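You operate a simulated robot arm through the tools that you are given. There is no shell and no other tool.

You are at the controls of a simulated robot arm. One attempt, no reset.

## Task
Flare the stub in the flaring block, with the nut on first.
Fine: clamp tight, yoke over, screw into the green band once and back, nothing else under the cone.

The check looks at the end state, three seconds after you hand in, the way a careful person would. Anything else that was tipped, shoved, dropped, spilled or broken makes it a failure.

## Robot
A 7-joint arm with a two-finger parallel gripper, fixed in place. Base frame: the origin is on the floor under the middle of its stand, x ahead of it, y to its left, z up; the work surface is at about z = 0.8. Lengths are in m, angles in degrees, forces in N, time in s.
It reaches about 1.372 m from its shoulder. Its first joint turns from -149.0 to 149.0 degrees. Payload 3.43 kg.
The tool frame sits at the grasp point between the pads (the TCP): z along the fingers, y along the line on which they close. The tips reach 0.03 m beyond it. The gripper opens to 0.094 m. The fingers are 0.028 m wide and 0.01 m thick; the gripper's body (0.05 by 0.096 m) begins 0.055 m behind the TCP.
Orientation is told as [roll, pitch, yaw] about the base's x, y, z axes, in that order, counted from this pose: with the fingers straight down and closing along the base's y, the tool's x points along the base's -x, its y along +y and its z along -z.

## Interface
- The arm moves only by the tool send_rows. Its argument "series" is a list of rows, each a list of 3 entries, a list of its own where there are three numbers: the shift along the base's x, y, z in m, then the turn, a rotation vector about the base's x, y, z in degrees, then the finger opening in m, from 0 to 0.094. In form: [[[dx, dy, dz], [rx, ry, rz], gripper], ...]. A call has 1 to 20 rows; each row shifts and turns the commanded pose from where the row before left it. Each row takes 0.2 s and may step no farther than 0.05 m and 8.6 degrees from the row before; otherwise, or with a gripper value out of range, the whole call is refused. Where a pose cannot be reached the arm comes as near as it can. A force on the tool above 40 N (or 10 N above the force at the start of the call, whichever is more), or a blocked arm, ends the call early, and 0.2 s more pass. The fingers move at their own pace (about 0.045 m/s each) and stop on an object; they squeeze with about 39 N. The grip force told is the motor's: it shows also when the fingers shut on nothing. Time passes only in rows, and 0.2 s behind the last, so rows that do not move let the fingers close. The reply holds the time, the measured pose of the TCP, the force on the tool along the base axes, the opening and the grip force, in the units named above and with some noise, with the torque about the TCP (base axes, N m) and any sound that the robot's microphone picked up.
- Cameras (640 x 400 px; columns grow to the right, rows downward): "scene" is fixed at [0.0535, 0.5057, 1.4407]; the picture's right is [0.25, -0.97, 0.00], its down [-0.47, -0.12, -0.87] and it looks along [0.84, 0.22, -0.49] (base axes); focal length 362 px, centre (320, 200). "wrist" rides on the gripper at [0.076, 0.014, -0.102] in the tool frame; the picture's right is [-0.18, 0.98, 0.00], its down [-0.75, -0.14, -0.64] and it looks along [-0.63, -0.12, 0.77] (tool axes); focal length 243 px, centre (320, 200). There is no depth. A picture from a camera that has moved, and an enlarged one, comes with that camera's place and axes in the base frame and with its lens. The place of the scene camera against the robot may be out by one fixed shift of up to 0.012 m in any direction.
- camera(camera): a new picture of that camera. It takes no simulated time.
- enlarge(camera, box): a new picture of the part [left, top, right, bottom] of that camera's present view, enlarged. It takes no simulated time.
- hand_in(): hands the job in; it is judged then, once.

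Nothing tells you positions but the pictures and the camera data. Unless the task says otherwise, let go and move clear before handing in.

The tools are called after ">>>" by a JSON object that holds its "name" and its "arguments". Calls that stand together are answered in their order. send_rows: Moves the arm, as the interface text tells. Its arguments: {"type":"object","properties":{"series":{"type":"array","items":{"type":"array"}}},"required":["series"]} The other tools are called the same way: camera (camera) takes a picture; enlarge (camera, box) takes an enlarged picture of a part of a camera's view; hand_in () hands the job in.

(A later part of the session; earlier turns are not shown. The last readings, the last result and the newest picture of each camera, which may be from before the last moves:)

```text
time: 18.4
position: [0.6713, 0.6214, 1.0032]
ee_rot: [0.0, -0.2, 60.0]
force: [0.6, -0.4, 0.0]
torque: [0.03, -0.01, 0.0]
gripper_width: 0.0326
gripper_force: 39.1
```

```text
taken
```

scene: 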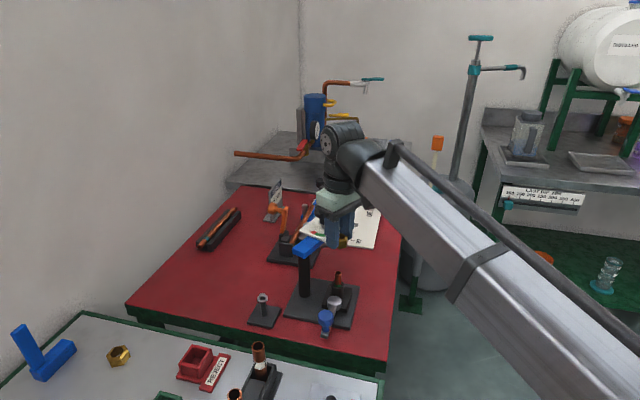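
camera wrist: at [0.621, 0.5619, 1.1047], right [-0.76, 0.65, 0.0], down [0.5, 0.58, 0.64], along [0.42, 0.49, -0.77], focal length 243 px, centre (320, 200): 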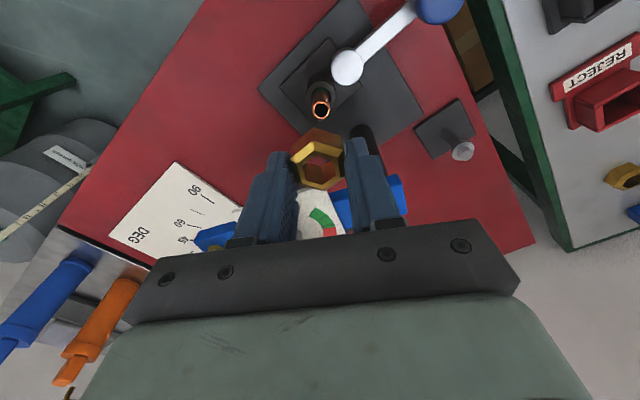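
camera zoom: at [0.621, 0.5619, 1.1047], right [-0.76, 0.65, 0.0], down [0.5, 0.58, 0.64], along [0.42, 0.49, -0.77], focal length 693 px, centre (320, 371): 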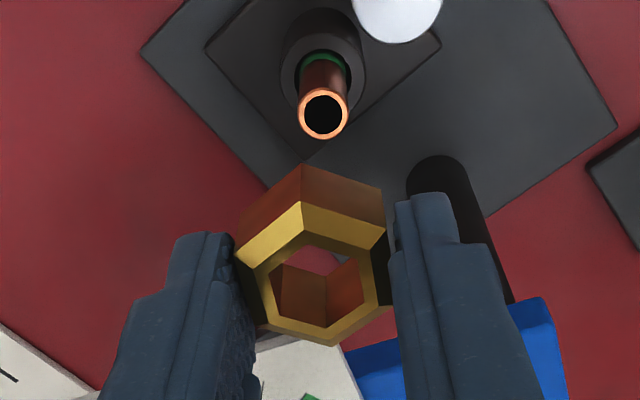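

The hand is turned and clear. I'll lower to just above the stub's mouth and check the centring once more.

>>> {"name": "send_rows", "arguments": {"series": [[[0, 0.001, -0.025], [0, 0, 0], 0.02], [[0, 0, -0.025], [0, 0, 0], 0.02], [[0, 0, -0.018], [0, 0, 0], 0.02], [[0, 0, 0], [0, 0, 0], 0.02], [[0, 0, 0], [0, 0, 0], 0.02]]}}

>>> {"name": "enlarge", "arguments": {"camera": "wrist", "box": [260, 90, 380, 200]}}

>>> {"name": "enlarge", "arguments": {"camera": "scene", "box": [290, 200, 390, 300]}}

```text
time: 19.6
position: [0.672, 0.621, 0.9362]
ee_rot: [0.0, 0.0, 60.0]
force: [-0.2, 0.6, -1.1]
torque: [0.03, 0.01, 0.02]
gripper_width: 0.0329
gripper_force: 38.8
```

```text
3.64 times, centred on (320, 145) of wrist
camera zoom: at [0.6216, 0.5622, 1.0379], right [-0.76, 0.65, 0.0], down [0.5, 0.58, 0.64], along [0.42, 0.49, -0.77], focal length 882 px, centre (320, 400)
```

zoom: 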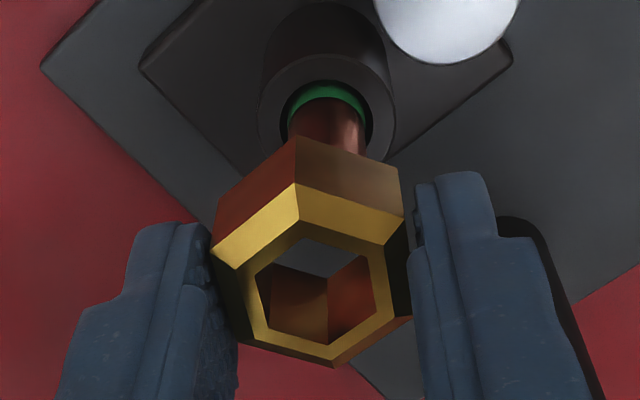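

```text
4.00 times, centred on (340, 250) of scene
camera zoom: at [0.0535, 0.5057, 1.4407], right [0.25, -0.97, 0.0], down [-0.47, -0.12, -0.87], along [0.84, 0.22, -0.49], focal length 1446 px, centre (240, 0)
```

zoom: 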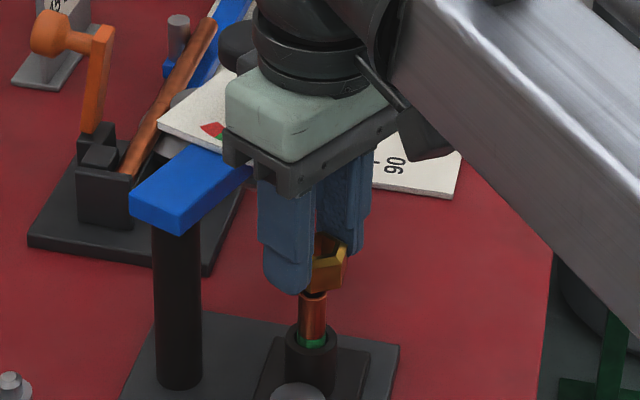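

The nut is about 1.7 mm to one side of the stub. I'll correct that and lower it over the stub.

>>> {"name": "send_rows", "arguments": {"series": [[[-0.0013, 0.0011, 0], [0, 0, 0], 0.02], [[0, 0, -0.01], [0, 0, 0], 0.02], [[0, 0, -0.01], [0, 0, 0], 0.02], [[0, 0, -0.01], [0, 0, 0], 0.02], [[0, 0, 0], [0, 0, 0], 0.02]]}}

>>> {"name": "enlarge", "arguments": {"camera": "wrist", "box": [260, 90, 380, 200]}}

>>> {"name": "enlarge", "arguments": {"camera": "scene", "box": [290, 200, 390, 300]}}

```text
time: 20.9
position: [0.6708, 0.6216, 0.904]
ee_rot: [0.0, 0.0, 60.0]
force: [0.7, 0.4, 0.3]
torque: [0.0, -0.01, -0.05]
gripper_width: 0.0325
gripper_force: 39.1
```

```text
3.64 times, centred on (320, 145) of wrist
camera zoom: at [0.6199, 0.5635, 1.0066], right [-0.76, 0.65, 0.0], down [0.5, 0.58, 0.64], along [0.42, 0.49, -0.77], focal length 882 px, centre (320, 400)
```

zoom: 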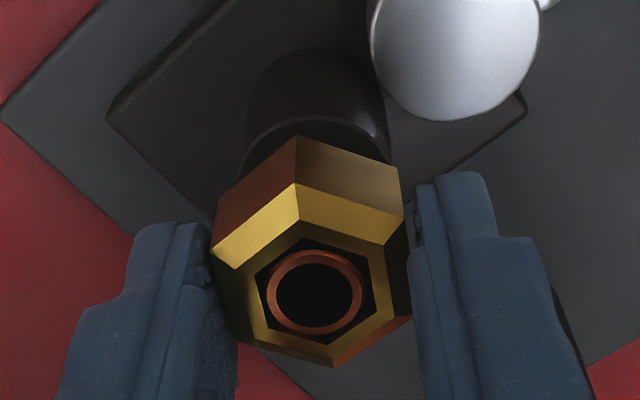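

```text
4.00 times, centred on (340, 250) of scene
camera zoom: at [0.0535, 0.5057, 1.4407], right [0.25, -0.97, 0.0], down [-0.47, -0.12, -0.87], along [0.84, 0.22, -0.49], focal length 1446 px, centre (240, 0)
```

zoom: 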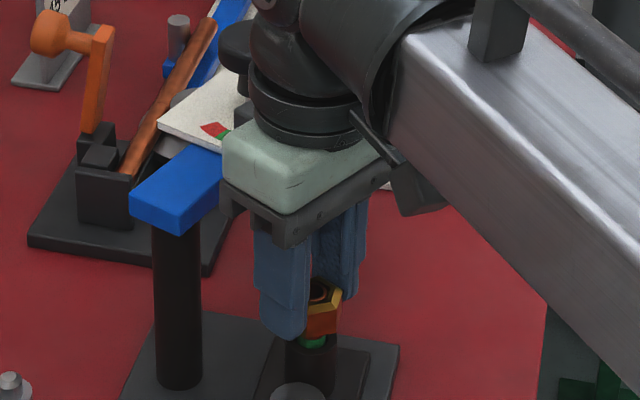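

The stub is well centred in the nut's bore. I'll continue down to the collar in small steps.

>>> {"name": "send_rows", "arguments": {"series": [[[0, 0, -0.006], [0, 0, 0], 0.02], [[0, 0, -0.006], [0, 0, 0], 0.02], [[0, 0, -0.005], [0, 0, 0], 0.02], [[0, 0, 0], [0, 0, 0], 0.02]]}}

>>> {"name": "enlarge", "arguments": {"camera": "wrist", "box": [260, 90, 380, 200]}}

>>> {"name": "enlarge", "arguments": {"camera": "scene", "box": [290, 220, 390, 320]}}

```text
time: 21.6
position: [0.673, 0.6236, 0.8961]
ee_rot: [-0.1, -0.5, 60.0]
force: [-4.9, -3.4, 13.5]
torque: [0.57, -0.63, 0.01]
gripper_width: 0.0325
gripper_force: 38.9
stopped in row 3: the force on the tool passed its limit at 48 N (the readings are from after the stop); the commanded pose is now the measured one
```

```text
3.64 times, centred on (320, 145) of wrist
camera zoom: at [0.6203, 0.5643, 0.9967], right [-0.76, 0.65, 0.0], down [0.49, 0.58, 0.65], along [0.42, 0.49, -0.76], focal length 882 px, centre (320, 400)
```

zoom: 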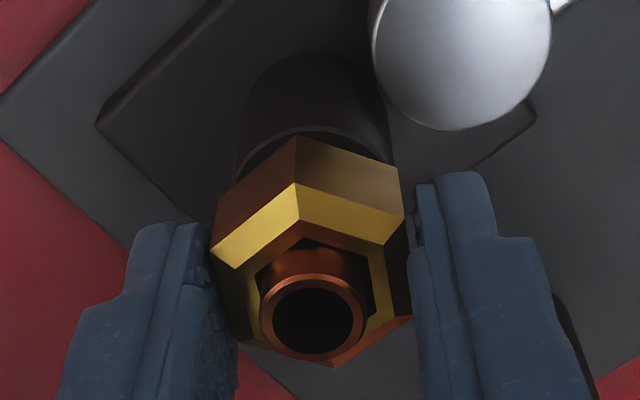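

```text
4.00 times, centred on (340, 270) of scene
camera zoom: at [0.0535, 0.5057, 1.4407], right [0.25, -0.97, 0.0], down [-0.47, -0.12, -0.87], along [0.84, 0.22, -0.49], focal length 1446 px, centre (240, -80)
```

zoom: 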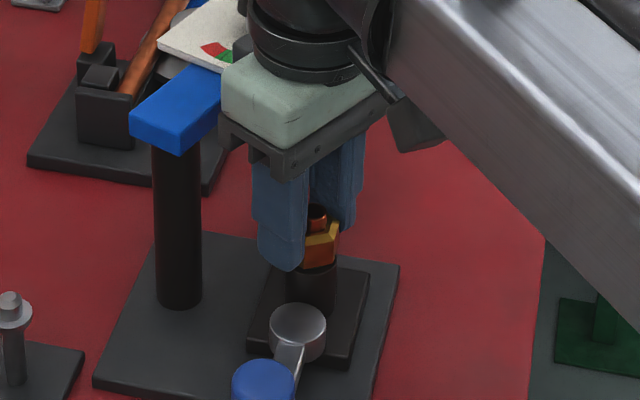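

The hand's body is again touching the dial plate's corner, but the nut is well around the stub, about 1 cm above the collar, so it can only slide down. I'll back off 3 mm to unload the plate, then open the fingers and let it settle.

>>> {"name": "send_rows", "arguments": {"series": [[[0, 0, 0.003], [0, 0, 0], 0.02], [[0, 0, 0], [0, 0, 0], 0.02]]}}

>>> {"name": "enlarge", "arguments": {"camera": "scene", "box": [300, 240, 360, 300]}}

>>> {"name": "enlarge", "arguments": {"camera": "wrist", "box": [260, 90, 380, 200]}}

```text
time: 22.2
position: [0.672, 0.6239, 0.8973]
ee_rot: [0.0, -0.4, 60.0]
force: [-0.6, 1.1, -0.6]
torque: [0.03, 0.0, 0.01]
gripper_width: 0.0324
gripper_force: 39.7
```

```text
6.67 times, centred on (330, 270) of scene
camera zoom: at [0.0535, 0.5057, 1.4407], right [0.25, -0.97, 0.0], down [-0.47, -0.12, -0.87], along [0.84, 0.22, -0.49], focal length 2410 px, centre (253, -267)
```

zoom: 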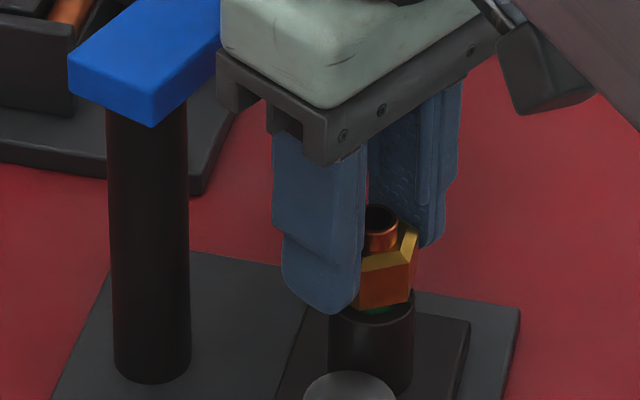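

```text
3.64 times, centred on (320, 145) of wrist
camera zoom: at [0.6218, 0.565, 0.9976], right [-0.76, 0.65, 0.0], down [0.5, 0.58, 0.65], along [0.42, 0.49, -0.76], focal length 882 px, centre (320, 400)
```

zoom: 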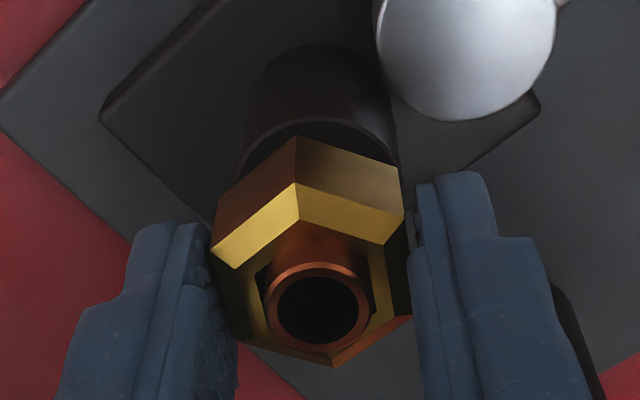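

The plate is unloaded, the force reads zero, and the nut hangs a few millimetres above the collar around the stub. Now I'll open the fingers.

>>> {"name": "send_rows", "arguments": {"series": [[[0, 0, 0], [0, 0, 0], 0.05], [[0, 0, 0], [0, 0, 0], 0.05], [[0, 0, 0], [0, 0, 0], 0.05]]}}

>>> {"name": "enlarge", "arguments": {"camera": "scene", "box": [300, 240, 360, 300]}}

>>> {"name": "enlarge", "arguments": {"camera": "wrist", "box": [260, 90, 380, 200]}}

```text
time: 23.1
position: [0.6734, 0.6243, 0.8966]
ee_rot: [0.0, -0.4, 60.0]
force: [-0.3, -0.3, 0.7]
torque: [0.02, 0.02, 0.01]
gripper_width: 0.0501
gripper_force: 0.0
```

```text
6.67 times, centred on (330, 270) of scene
camera zoom: at [0.0535, 0.5057, 1.4407], right [0.25, -0.97, 0.0], down [-0.47, -0.12, -0.87], along [0.84, 0.22, -0.49], focal length 2410 px, centre (253, -267)
```

zoom: 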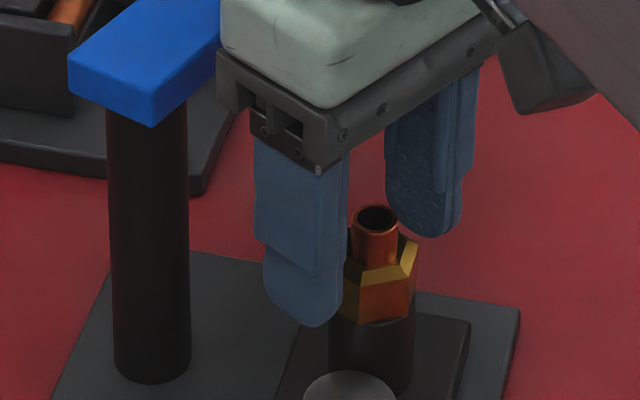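

```text
3.64 times, centred on (320, 145) of wrist
camera zoom: at [0.6216, 0.5649, 0.9979], right [-0.76, 0.65, 0.0], down [0.5, 0.58, 0.65], along [0.42, 0.49, -0.76], focal length 882 px, centre (320, 400)
```

zoom: 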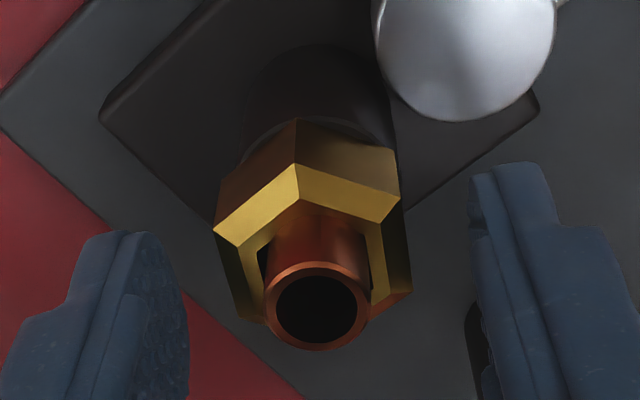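

The nut has settled on the collar around the stub. I'll lift away and study the clamp lever from above.

>>> {"name": "send_rows", "arguments": {"series": [[[0, 0, 0.02], [0, 0, 0], 0.05], [[0, 0, 0.03], [0, 0, 0], 0.05], [[0, 0, 0.04], [0, 0.35, 0], 0.05], [[-0.01, -0.03, 0.03], [0, 0, 0], 0.05], [[-0.01, -0.03, 0.02], [0, 0, 0], 0.05], [[0, 0, 0], [0, 0, 0], 0.05]]}}

>>> {"name": "camera", "arguments": {"camera": "wrist"}}

>>> {"name": "camera", "arguments": {"camera": "scene"}}

>>> {"name": "enlarge", "arguments": {"camera": "scene", "box": [280, 250, 380, 350]}}

```text
time: 24.4
position: [0.6523, 0.5631, 1.0396]
ee_rot: [0.2, -0.3, 60.0]
force: [0.1, 0.7, -0.3]
torque: [0.01, -0.01, 0.02]
gripper_width: 0.0499
gripper_force: 0.1
```

```text
taken
camera wrist: at [0.6024, 0.5042, 1.1416], right [-0.76, 0.65, 0.0], down [0.5, 0.58, 0.64], along [0.42, 0.49, -0.76], focal length 243 px, centre (320, 200)
```

wrist: 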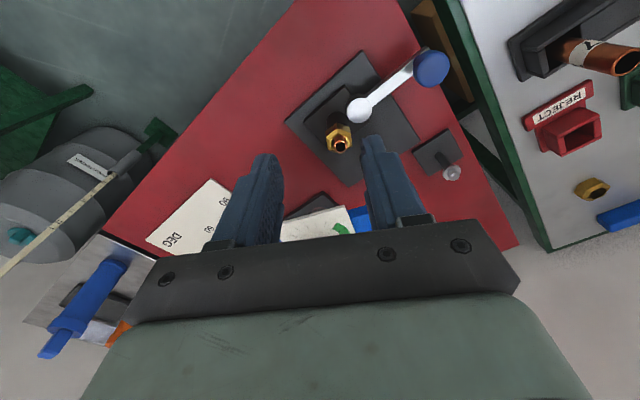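

```text
taken
```

scene: 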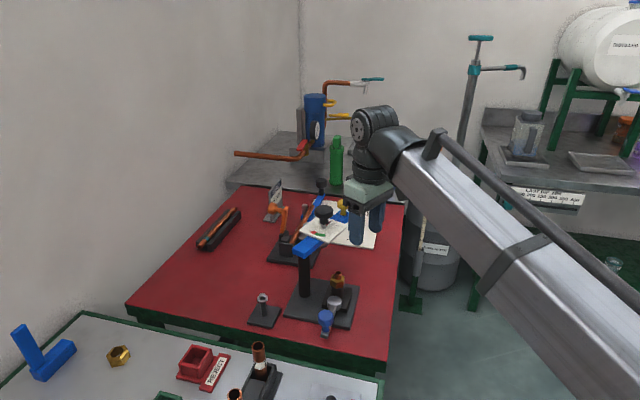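

```text
4.00 times, centred on (330, 300) of scene
camera zoom: at [0.0535, 0.5057, 1.4407], right [0.25, -0.97, 0.0], down [-0.47, -0.12, -0.87], along [0.84, 0.22, -0.49], focal length 1446 px, centre (280, -200)
```

zoom: 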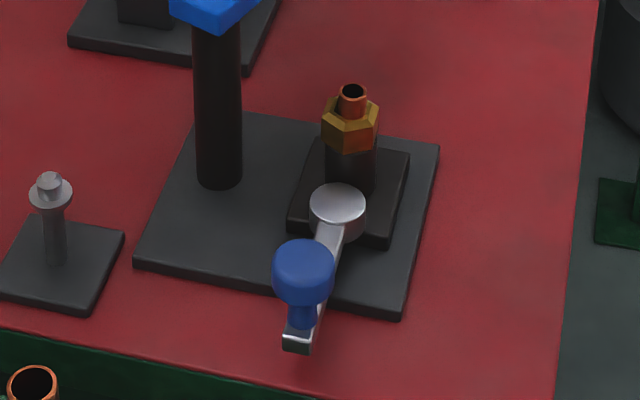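

The nut sits properly over the stub. I'll check the dial and needle from here before working the clamp.

>>> {"name": "enlarge", "arguments": {"camera": "scene", "box": [280, 180, 400, 260]}}

>>> {"name": "enlarge", "arguments": {"camera": "wrist", "box": [270, 30, 470, 170]}}

```text
5.00 times, centred on (340, 220) of scene
camera zoom: at [0.0535, 0.5057, 1.4407], right [0.25, -0.97, 0.0], down [-0.47, -0.12, -0.87], along [0.84, 0.22, -0.49], focal length 1807 px, centre (220, 100)
```

zoom: 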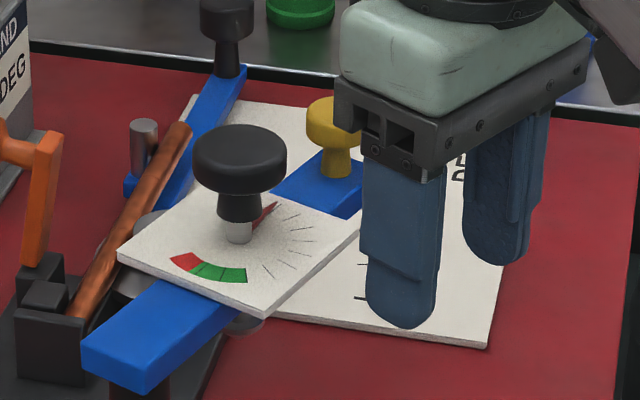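

```text
2.86 times, centred on (370, 100) of wrist
camera zoom: at [0.6024, 0.5042, 1.1416], right [-0.76, 0.65, 0.0], down [0.5, 0.58, 0.64], along [0.42, 0.49, -0.76], focal length 693 px, centre (177, 486)
```

zoom: 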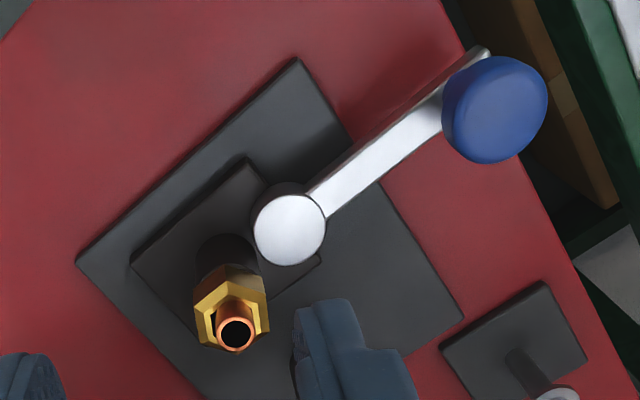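

Yoke and dial are undisturbed. Now I'll turn the hand back to yaw 0 and hover over the blue lever knob near (0.5535, 0.620).

>>> {"name": "send_rows", "arguments": {"series": [[[-0.0123, 0.007, 0], [0, 0, -7.5], 0.06], [[-0.0123, 0.007, 0], [0, 0, -7.5], 0.06], [[-0.0123, 0.007, 0], [0, 0, -7.5], 0.06], [[-0.0123, 0.007, 0], [0, 0, -7.5], 0.06], [[-0.0123, 0.007, 0], [0, 0, -7.5], 0.06], [[-0.0123, 0.007, 0], [0, 0, -7.5], 0.06], [[-0.0123, 0.007, 0], [0, 0, -7.5], 0.06], [[-0.0123, 0.007, 0], [0, 0, -7.5], 0.06], [[0, 0, -0.04], [0, 0.2, 0], 0.06], [[0, 0, -0.03], [0, 0, 0], 0.06], [[0, 0, 0], [0, 0, 0], 0.06]]}}

>>> {"name": "camera", "arguments": {"camera": "wrist"}}

>>> {"name": "enlarge", "arguments": {"camera": "wrist", "box": [240, 70, 400, 210]}}

>>> {"name": "enlarge", "arguments": {"camera": "scene", "box": [280, 240, 380, 350]}}

```text
time: 26.9
position: [0.553, 0.6199, 0.9647]
ee_rot: [0.2, 0.0, 0.0]
force: [-0.1, -0.1, 0.1]
torque: [-0.02, -0.01, 0.01]
gripper_width: 0.0602
gripper_force: 0.1
```

```text
taken
camera wrist: at [0.4767, 0.6334, 1.066], right [0.18, 0.98, 0.0], down [0.75, -0.14, 0.64], along [0.63, -0.12, -0.77], focal length 243 px, centre (320, 200)
```

wrist: 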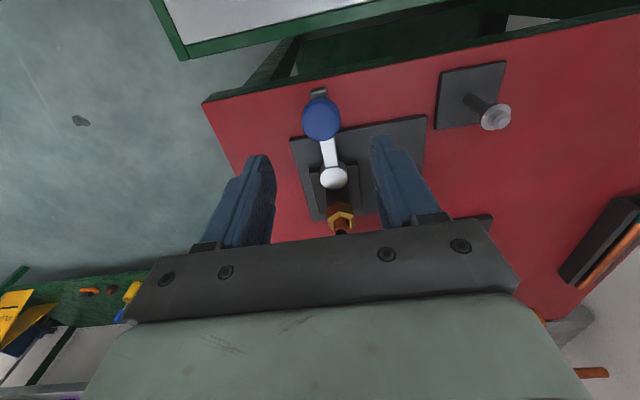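

```text
2.86 times, centred on (320, 140) of wrist
camera zoom: at [0.4767, 0.6334, 1.066], right [0.18, 0.98, 0.0], down [0.75, -0.14, 0.64], along [0.63, -0.12, -0.77], focal length 693 px, centre (320, 371)
```

zoom: 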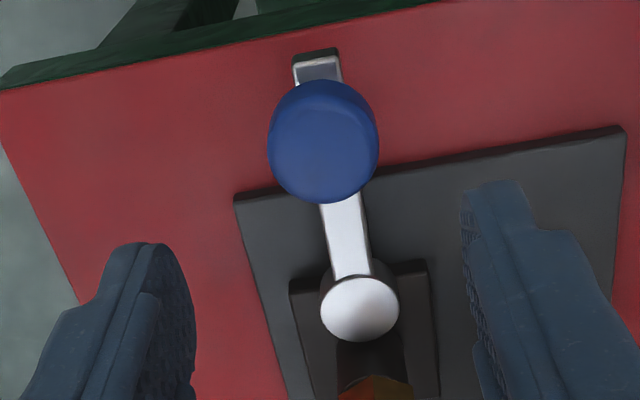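

```text
3.64 times, centred on (330, 295) of scene
camera zoom: at [0.0535, 0.5057, 1.4407], right [0.25, -0.97, 0.0], down [-0.47, -0.12, -0.87], along [0.84, 0.22, -0.49], focal length 1314 px, centre (284, -146)
```

zoom: 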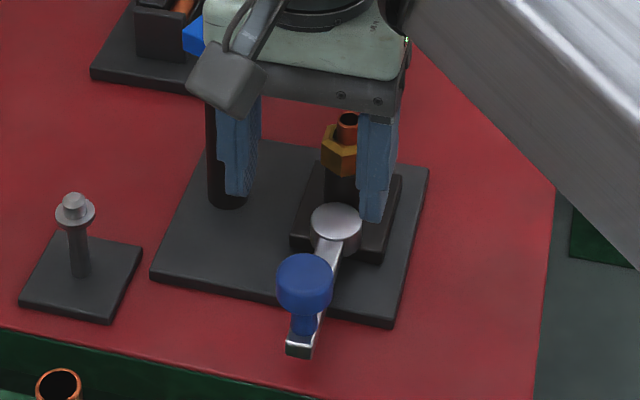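

The knob is centred between the fingers to within 2 mm. I'll lower around it and close.

>>> {"name": "send_rows", "arguments": {"series": [[[0.0018, 0.0005, -0.035], [0, 0, 0], 0.06], [[0, 0, -0.035], [0, 0, 0], 0.06], [[0, 0, -0.025], [0, 0, 0], 0.06], [[0, 0, 0], [0, 0, 0], 0.06], [[0, 0, 0], [0, 0, 0], 0.02], [[0, 0, 0], [0, 0, 0], 0.02], [[0, 0, 0], [0, 0, 0], 0.02]]}}

>>> {"name": "enlarge", "arguments": {"camera": "wrist", "box": [240, 70, 400, 210]}}

>>> {"name": "enlarge", "arguments": {"camera": "scene", "box": [270, 240, 380, 350]}}

```text
time: 28.4
position: [0.5565, 0.6193, 0.8709]
ee_rot: [0.2, 0.0, 0.0]
force: [-0.5, -2.6, -3.3]
torque: [-0.02, -0.12, 0.01]
gripper_width: 0.0318
gripper_force: 38.0
```

```text
2.86 times, centred on (320, 140) of wrist
camera zoom: at [0.4797, 0.6345, 0.9729], right [0.18, 0.98, 0.0], down [0.75, -0.14, 0.64], along [0.63, -0.12, -0.77], focal length 693 px, centre (320, 371)
```

zoom: 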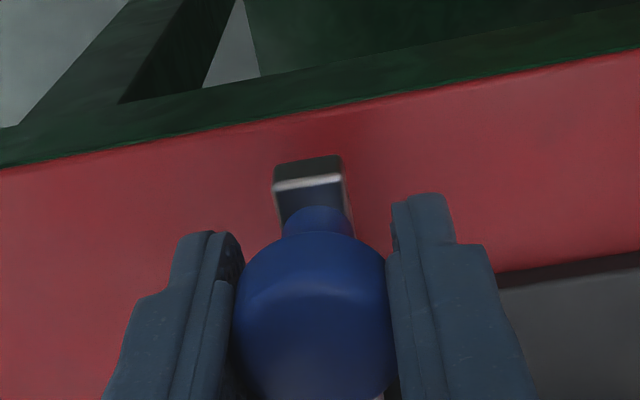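

```text
3.64 times, centred on (325, 295) of scene
camera zoom: at [0.0535, 0.5057, 1.4407], right [0.25, -0.97, 0.0], down [-0.47, -0.12, -0.87], along [0.84, 0.22, -0.49], focal length 1314 px, centre (302, -146)
```

zoom: 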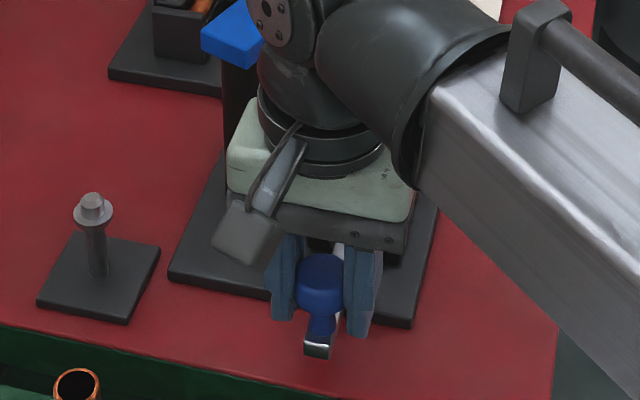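

The knob is held. The tightening direction is not marked, so I'll try a small clockwise (seen from above) swing of 4° and read the force.

>>> {"name": "send_rows", "arguments": {"series": [[[0.0001, 0.003, 0], [0, 0, -2], 0.02], [[0.0001, 0.0028, 0], [0, 0, -2], 0.02], [[0, 0, 0], [0, 0, 0], 0.02]]}}

>>> {"name": "enlarge", "arguments": {"camera": "wrist", "box": [240, 70, 400, 210]}}

```text
time: 29.1
position: [0.5553, 0.6196, 0.8712]
ee_rot: [-0.6, -0.2, -4.1]
force: [4.3, -10.5, 3.8]
torque: [-0.27, 0.35, 0.16]
gripper_width: 0.0316
gripper_force: 45.4
stopped in row 3: the force on the tool passed its limit at 42 N (the readings are from after the stop); the commanded pose is now the measured one
```

```text
2.86 times, centred on (320, 140) of wrist
camera zoom: at [0.4814, 0.6413, 0.9727], right [0.25, 0.97, -0.01], down [0.74, -0.19, 0.64], along [0.62, -0.17, -0.76], focal length 693 px, centre (320, 371)
```

zoom: 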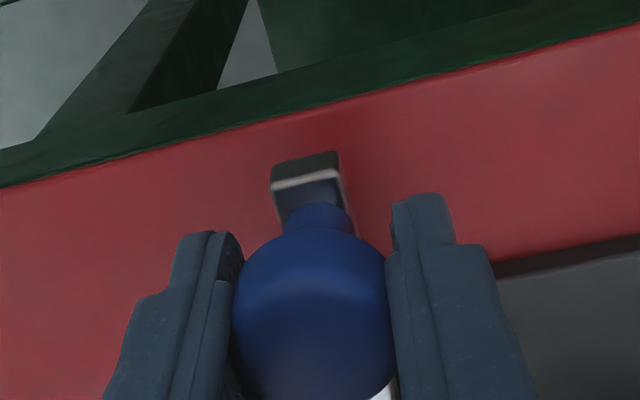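

Clockwise is a hard stop, so the tight side is the other way. I'll undo the twist and swing the lever counter-clockwise a few degrees along its arc.

>>> {"name": "send_rows", "arguments": {"series": [[[0, 0, 0], [0.6, 0.2, 4.1], 0.02], [[0.0001, -0.003, 0], [0, 0, 2], 0.02], [[0.0001, -0.003, 0], [0, 0, 2], 0.02], [[0, 0, 0], [0, 0, 0], 0.02]]}}

>>> {"name": "enlarge", "arguments": {"camera": "scene", "box": [270, 240, 380, 350]}}

```text
time: 30.1
position: [0.5556, 0.6171, 0.8712]
ee_rot: [0.4, 0.1, 4.3]
force: [-5.8, 6.4, 10.3]
torque: [0.11, 0.42, 0.49]
gripper_width: 0.0311
gripper_force: 45.0
```

```text
3.64 times, centred on (325, 295) of scene
camera zoom: at [0.0535, 0.5057, 1.4407], right [0.25, -0.97, 0.0], down [-0.47, -0.12, -0.87], along [0.84, 0.22, -0.49], focal length 1314 px, centre (302, -146)
```

zoom: 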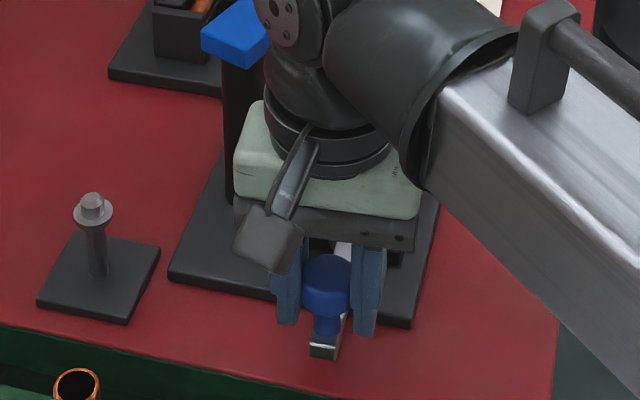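

The lever gives in this direction. I'll loosen the fingers to a light cage around the knob so they push without binding, and carry on along the arc.

>>> {"name": "send_rows", "arguments": {"series": [[[0, 0, 0], [-0.4, 0, 0], 0.037], [[0.0006, -0.0057, 0], [0, 0, 4], 0.037], [[0.001, -0.0057, 0], [0, 0, 4], 0.037], [[0.0014, -0.0056, 0], [0, 0, 4], 0.037], [[0, 0, 0], [0, 0, 0], 0.037]]}}

>>> {"name": "enlarge", "arguments": {"camera": "scene", "box": [270, 240, 380, 350]}}

>>> {"name": "enlarge", "arguments": {"camera": "wrist", "box": [240, 70, 400, 210]}}

```text
time: 31.3
position: [0.5599, 0.598, 0.8707]
ee_rot: [-0.2, 0.2, 16.2]
force: [-0.5, 1.1, 0.8]
torque: [0.0, 0.02, 0.01]
gripper_width: 0.0378
gripper_force: 0.0
```

```text
3.64 times, centred on (325, 295) of scene
camera zoom: at [0.0535, 0.5057, 1.4407], right [0.25, -0.97, 0.0], down [-0.47, -0.12, -0.87], along [0.84, 0.22, -0.49], focal length 1314 px, centre (302, -146)
```

zoom: 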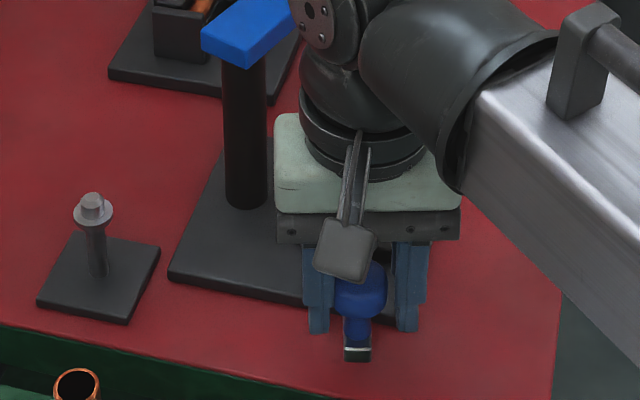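

```text
2.86 times, centred on (320, 140) of wrist
camera zoom: at [0.483, 0.5921, 0.972], right [-0.1, 1.0, 0.0], down [0.76, 0.08, 0.64], along [0.64, 0.06, -0.77], focal length 693 px, centre (320, 371)
```

zoom: 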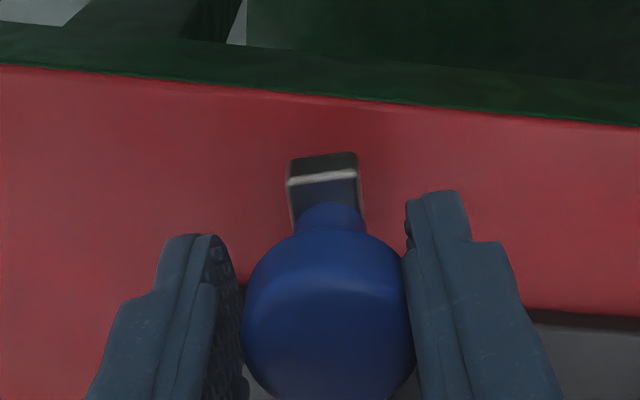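

The lever is swinging freely counter-clockwise. I'll continue along the arc.

>>> {"name": "send_rows", "arguments": {"series": [[[0.0018, -0.0055, 0], [0, 0, 4], 0.037], [[0.00215, -0.0053, 0], [0, 0, 4], 0.037], [[0.0025, -0.0052, 0], [0, 0, 4], 0.037], [[0.0029, -0.005, 0], [0, 0, 4], 0.037], [[0.0032, -0.0048, 0], [0, 0, 4], 0.037], [[0.0035, -0.0045, 0], [0, 0, 4], 0.037], [[0, 0, 0], [0, 0, 0], 0.037]]}}

>>> {"name": "enlarge", "arguments": {"camera": "scene", "box": [270, 240, 380, 350]}}

>>> {"name": "enlarge", "arguments": {"camera": "wrist", "box": [240, 70, 400, 210]}}

```text
time: 32.9
position: [0.5754, 0.5695, 0.8709]
ee_rot: [-0.2, 0.1, 40.1]
force: [-0.5, 0.9, 0.2]
torque: [0.0, -0.01, 0.01]
gripper_width: 0.0374
gripper_force: 0.2
```

```text
3.64 times, centred on (325, 295) of scene
camera zoom: at [0.0535, 0.5057, 1.4407], right [0.25, -0.97, 0.0], down [-0.47, -0.12, -0.87], along [0.84, 0.22, -0.49], focal length 1314 px, centre (302, -146)
```

zoom: 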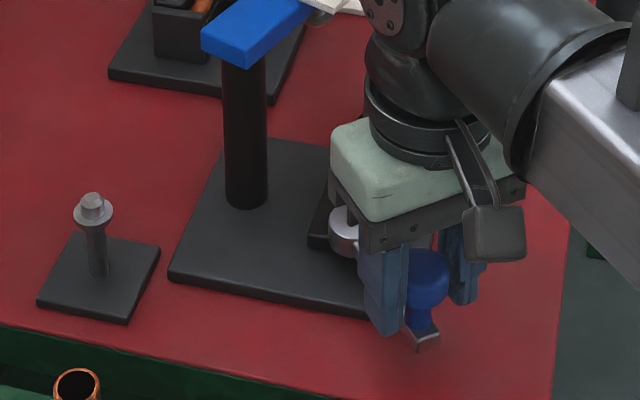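

```text
2.86 times, centred on (320, 140) of wrist
camera zoom: at [0.5079, 0.531, 0.9736], right [-0.49, 0.87, 0.0], down [0.67, 0.38, 0.64], along [0.56, 0.31, -0.77], focal length 693 px, centre (320, 371)
```

zoom: 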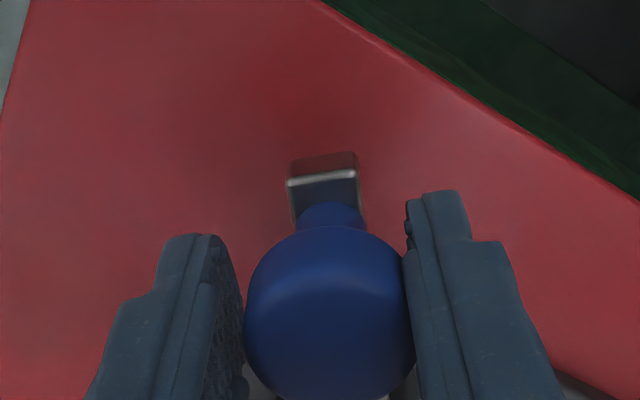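

The lever has swung about 38° with no load. I'll keep going.

>>> {"name": "send_rows", "arguments": {"series": [[[0.00385, -0.0043, 0], [0, 0, 4], 0.037], [[0.00415, -0.004, 0], [0, 0, 4], 0.037], [[0.0044, -0.0037, 0], [0, 0, 4], 0.037], [[0.00466, -0.0034, 0], [0, 0, 4], 0.037], [[0.0049, -0.00305, 0], [0, 0, 4], 0.037], [[0.0051, -0.0027, 0], [0, 0, 4], 0.037], [[0, 0, 0], [0, 0, 0], 0.037]]}}

>>> {"name": "enlarge", "arguments": {"camera": "scene", "box": [270, 240, 400, 350]}}

>>> {"name": "enlarge", "arguments": {"camera": "wrist", "box": [240, 70, 400, 210]}}

```text
time: 34.5
position: [0.6018, 0.5482, 0.8694]
ee_rot: [-0.2, 0.3, 64.1]
force: [0.2, 0.5, 1.0]
torque: [0.01, 0.01, 0.0]
gripper_width: 0.0368
gripper_force: 0.1
```

```text
3.64 times, centred on (335, 295) of scene
camera zoom: at [0.0535, 0.5057, 1.4407], right [0.25, -0.97, 0.0], down [-0.47, -0.12, -0.87], along [0.84, 0.22, -0.49], focal length 1314 px, centre (266, -146)
```

zoom: 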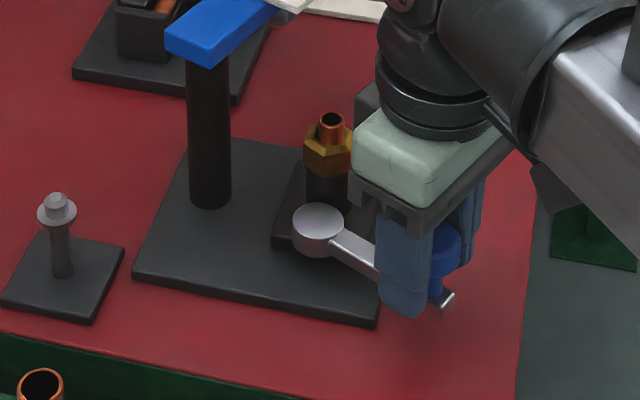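

```text
2.86 times, centred on (320, 140) of wrist
camera zoom: at [0.5556, 0.487, 0.9721], right [-0.8, 0.6, 0.0], down [0.45, 0.62, 0.64], along [0.38, 0.51, -0.77], focal length 693 px, centre (320, 371)
```

zoom: 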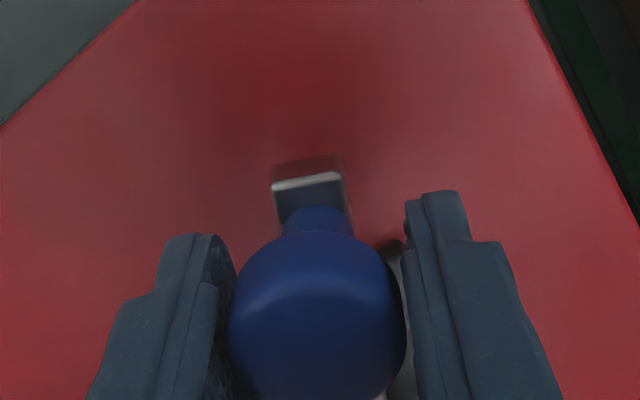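

Still free and with no stop. I'll continue the swing further.

>>> {"name": "send_rows", "arguments": {"series": [[[0.0053, -0.0023, 0], [0, 0, 4], 0.037], [[0.0054, -0.002, 0], [0, 0, 4], 0.037], [[0.0055, -0.0016, 0], [0, 0, 4], 0.037], [[0.0056, -0.0012, 0], [0, 0, 4], 0.037], [[0.0057, -0.0008, 0], [0, 0, 4], 0.037], [[0.0057, -0.0004, 0], [0, 0, 4], 0.037], [[0, 0, 0], [0, 0, 0], 0.037]]}}

>>> {"name": "enlarge", "arguments": {"camera": "scene", "box": [270, 240, 400, 350]}}

>>> {"name": "enlarge", "arguments": {"camera": "wrist", "box": [240, 70, 400, 210]}}

```text
time: 35.5
position: [0.6123, 0.5452, 0.8695]
ee_rot: [0.8, -0.1, 78.8]
force: [-25.3, 11.0, -3.9]
torque: [0.0, 0.08, -0.15]
gripper_width: 0.0527
gripper_force: 14.2
stopped in row 4: the force on the tool passed its limit at 44 N (the readings are from after the stop); the commanded pose is now the measured one
```

```text
3.64 times, centred on (335, 295) of scene
camera zoom: at [0.0535, 0.5057, 1.4407], right [0.25, -0.97, 0.0], down [-0.47, -0.12, -0.87], along [0.84, 0.22, -0.49], focal length 1314 px, centre (266, -146)
```

zoom: 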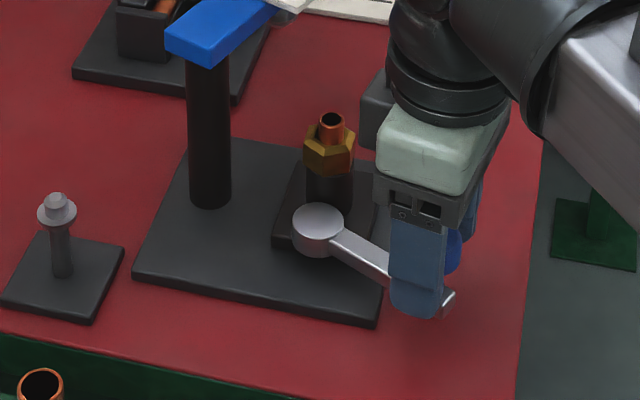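

```text
2.86 times, centred on (320, 140) of wrist
camera zoom: at [0.5852, 0.4734, 0.9712], right [-0.93, 0.37, 0.01], down [0.29, 0.71, 0.64], along [0.23, 0.6, -0.77], focal length 693 px, centre (320, 371)
```

zoom: 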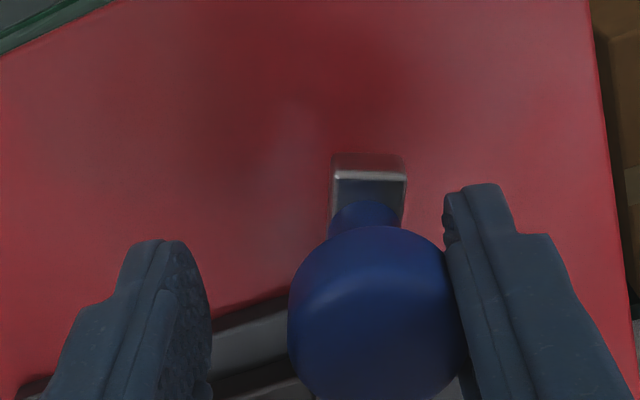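

The lever has reached its tight stop at roughly 65–70° of swing and the push met solid resistance. I'll back off slightly, open the fingers, and lift clear to see whether it stays.

>>> {"name": "send_rows", "arguments": {"series": [[[-0.005, 0.002, 0], [0, 0, 0], 0.052], [[0, 0, 0], [0, 0, 0], 0.06], [[0, 0, 0], [0, 0, 0], 0.06], [[0, 0, 0.02], [0, 0, 0], 0.06], [[0, 0, 0.04], [0, 0, 0], 0.06], [[-0.01, -0.01, 0.045], [-0.8, 0, 0], 0.06], [[-0.01, -0.01, 0.045], [0, 0, 0], 0.06], [[0, 0, 0], [0, 0, 0], 0.06]]}}

>>> {"name": "enlarge", "arguments": {"camera": "scene", "box": [270, 240, 400, 350]}}

>>> {"name": "camera", "arguments": {"camera": "wrist"}}

>>> {"name": "enlarge", "arguments": {"camera": "wrist", "box": [260, 40, 420, 180]}}

```text
time: 37.3
position: [0.5899, 0.5258, 1.0203]
ee_rot: [0.2, 0.8, 78.5]
force: [-0.1, 0.2, -0.7]
torque: [-0.02, 0.02, 0.01]
gripper_width: 0.06
gripper_force: 0.1
```

```text
3.64 times, centred on (335, 295) of scene
camera zoom: at [0.0535, 0.5057, 1.4407], right [0.25, -0.97, 0.0], down [-0.47, -0.12, -0.87], along [0.84, 0.22, -0.49], focal length 1314 px, centre (266, -146)
```

zoom: 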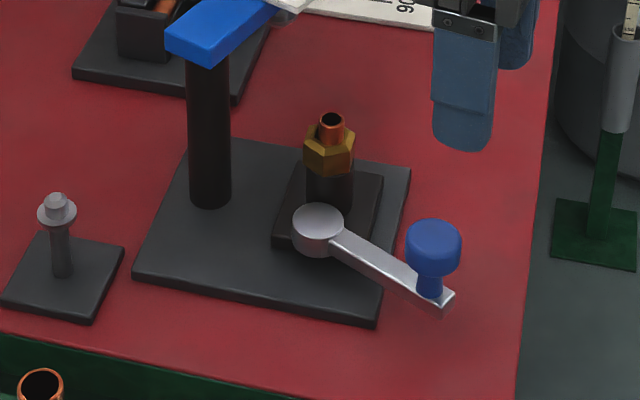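

```text
taken
camera wrist: at [0.5618, 0.4559, 1.1224], right [-0.93, 0.37, 0.0], down [0.29, 0.72, 0.63], along [0.24, 0.59, -0.78], focal length 243 px, centre (320, 200)
```

wrist: 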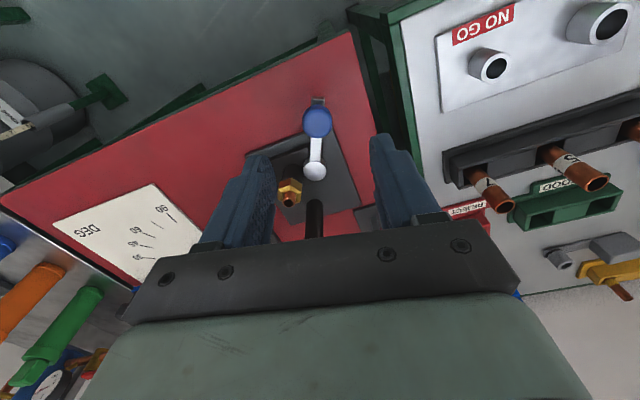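

```text
2.86 times, centred on (340, 110) of wrist
camera zoom: at [0.5618, 0.4559, 1.1224], right [-0.93, 0.37, 0.0], down [0.29, 0.72, 0.63], along [0.24, 0.59, -0.78], focal length 693 px, centre (263, 457)
```

zoom: 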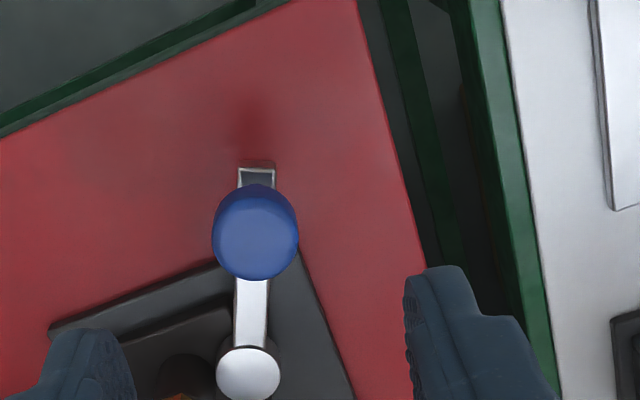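

The lever stays at its stop (about 65° from where it began), so the clamp is tight. Next I'll go up and over to the yellow yoke handle near (0.804, 0.654), turning the hand to yaw −19°.

>>> {"name": "send_rows", "arguments": {"series": [[[0, 0, 0.04], [0, -0.8, 0], 0.06], [[0, 0, 0.04], [0, 0, 0], 0.06], [[0.0178, 0.0107, 0.002], [0, 0, -8.1], 0.06], [[0.0178, 0.0107, 0.002], [0, 0, -8.1], 0.06], [[0.0178, 0.0107, 0.002], [0, 0, -8.1], 0.06], [[0.0178, 0.0107, 0.002], [0, 0, -8.1], 0.06], [[0.0178, 0.0107, 0.002], [0, 0, -8.1], 0.06], [[0.0178, 0.0107, 0.002], [0, 0, -8.1], 0.06], [[0.0178, 0.0107, 0.002], [0, 0, -8.1], 0.06], [[0.0178, 0.0107, 0.002], [0, 0, -8.1], 0.06], [[0.0178, 0.0107, 0.002], [0, 0, -8.1], 0.06], [[0.0178, 0.0107, 0.002], [0, 0, -8.1], 0.06], [[0.0178, 0.0107, 0.002], [0, 0, -8.1], 0.06], [[0.0178, 0.0107, 0.002], [0, 0, -8.4], 0.06], [[0, 0, 0], [0, 0, 0], 0.06]]}}

>>> {"name": "camera", "arguments": {"camera": "wrist"}}

>>> {"name": "enlarge", "arguments": {"camera": "wrist", "box": [220, 20, 420, 200]}}

>>> {"name": "camera", "arguments": {"camera": "scene"}}

```text
time: 40.5
position: [0.8049, 0.6564, 1.1253]
ee_rot: [-0.7, 0.6, -19.0]
force: [0.3, 0.9, -0.2]
torque: [0.0, 0.0, -0.01]
gripper_width: 0.0601
gripper_force: 0.1
```

```text
taken
camera wrist: at [0.7391, 0.6946, 1.228], right [0.49, 0.87, -0.01], down [0.68, -0.37, 0.64], along [0.55, -0.32, -0.77], focal length 243 px, centre (320, 200)
```

wrist: 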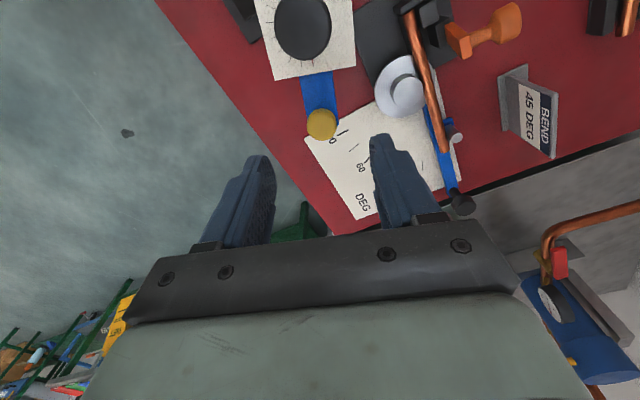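

```text
2.22 times, centred on (320, 110) of wrist
camera zoom: at [0.7391, 0.6946, 1.228], right [0.49, 0.87, -0.01], down [0.68, -0.37, 0.64], along [0.55, -0.32, -0.77], focal length 539 px, centre (320, 400)
```

zoom: 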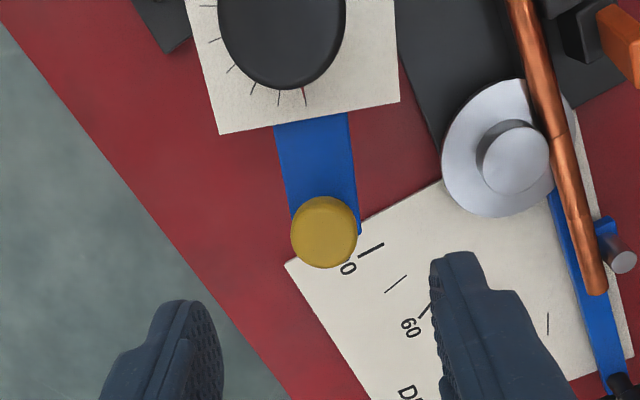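

```text
taken
```

scene: 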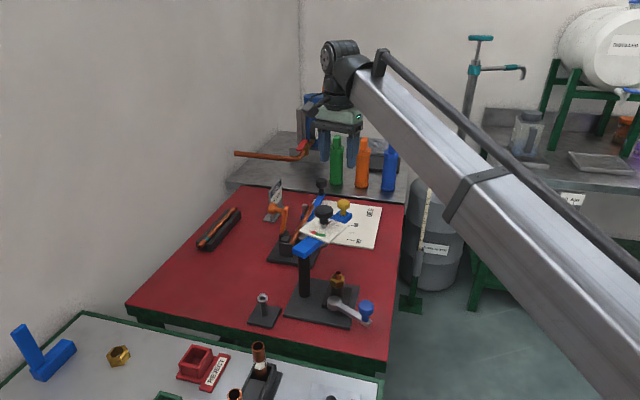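

The yoke still points at about −20°, and the yellow handle looks to be nearer (0.825, 0.643). I'll level the hand, move over it and look again.

>>> {"name": "send_rows", "arguments": {"series": [[[0.01, -0.006, -0.02], [0.467, -0.795, 0], 0.06], [[0.01, -0.007, -0.02], [0, 0, -1], 0.06], [[0, 0, -0.02], [0, 0, 0], 0.06], [[0, 0, 0], [0, 0, 0], 0.06]]}}

>>> {"name": "camera", "arguments": {"camera": "wrist"}}

>>> {"name": "enlarge", "arguments": {"camera": "wrist", "box": [240, 40, 400, 200]}}

>>> {"name": "enlarge", "arguments": {"camera": "scene", "box": [280, 170, 400, 260]}}

```text
time: 41.5
position: [0.826, 0.6403, 1.0647]
ee_rot: [0.1, 0.1, -19.9]
force: [0.3, 0.8, 0.4]
torque: [0.02, -0.01, -0.01]
gripper_width: 0.06
gripper_force: 0.0
```

```text
taken
camera wrist: at [0.7588, 0.6793, 1.1665], right [0.51, 0.86, 0.0], down [0.66, -0.39, 0.64], along [0.55, -0.32, -0.77], focal length 243 px, centre (320, 200)
```

wrist: 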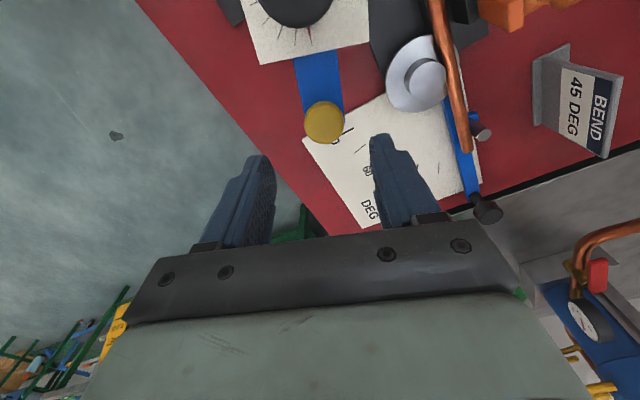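

```text
2.50 times, centred on (320, 120) of wrist
camera zoom: at [0.7588, 0.6793, 1.1665], right [0.51, 0.86, 0.0], down [0.66, -0.39, 0.64], along [0.55, -0.32, -0.77], focal length 606 px, centre (320, 400)
```

zoom: 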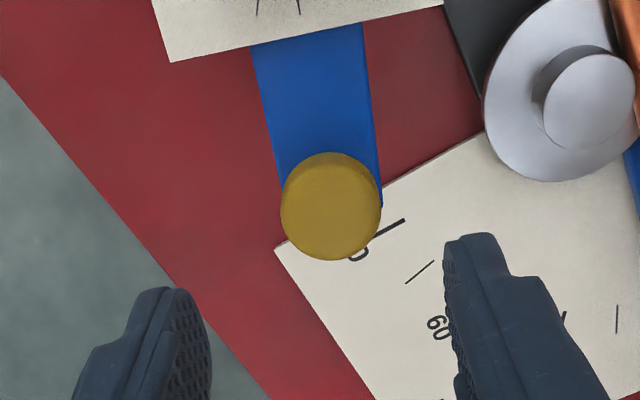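

```text
4.44 times, centred on (340, 215) of scene
camera zoom: at [0.0535, 0.5057, 1.4407], right [0.25, -0.97, 0.0], down [-0.47, -0.12, -0.87], along [0.84, 0.22, -0.49], focal length 1607 px, centre (231, 133)
```

zoom: 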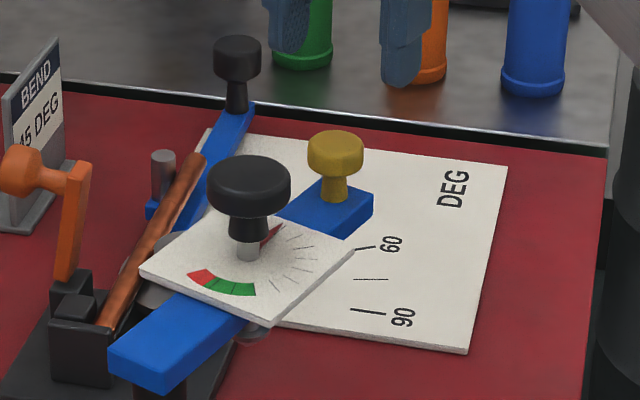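

The handle is about 17 cm out along the yoke, near (0.831, 0.641), with its top around z 0.97. I'll lower the open fingers around it, staying above the yoke bar.

>>> {"name": "send_rows", "arguments": {"series": [[[0.005, 0.001, -0.03], [0, 0, 0], 0.06], [[0, 0, -0.03], [0, 0, 0], 0.06], [[0, 0, -0.02], [0, 0, 0], 0.06], [[0, 0, 0], [0, 0, 0], 0.06]]}}

>>> {"name": "enlarge", "arguments": {"camera": "wrist", "box": [220, 80, 420, 240]}}

>>> {"name": "enlarge", "arguments": {"camera": "scene", "box": [280, 170, 400, 260]}}

```text
time: 42.5
position: [0.8325, 0.6421, 0.9814]
ee_rot: [0.1, 0.0, -19.9]
force: [0.2, -0.3, 0.0]
torque: [0.01, -0.01, 0.0]
gripper_width: 0.0602
gripper_force: 0.0
```

```text
2.50 times, centred on (320, 160) of wrist
camera zoom: at [0.7658, 0.6818, 1.0845], right [0.51, 0.86, 0.0], down [0.66, -0.39, 0.64], along [0.55, -0.32, -0.77], focal length 606 px, centre (320, 300)
```

zoom: 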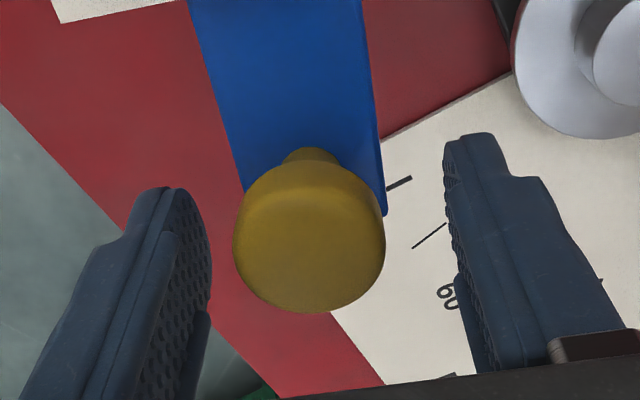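

```text
4.44 times, centred on (340, 215) of scene
camera zoom: at [0.0535, 0.5057, 1.4407], right [0.25, -0.97, 0.0], down [-0.47, -0.12, -0.87], along [0.84, 0.22, -0.49], focal length 1607 px, centre (231, 133)
```

zoom: 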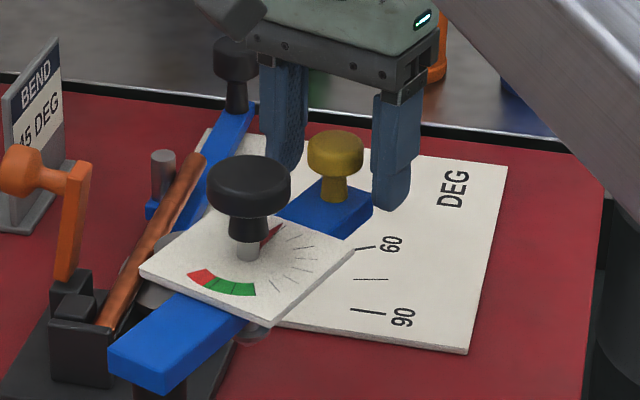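

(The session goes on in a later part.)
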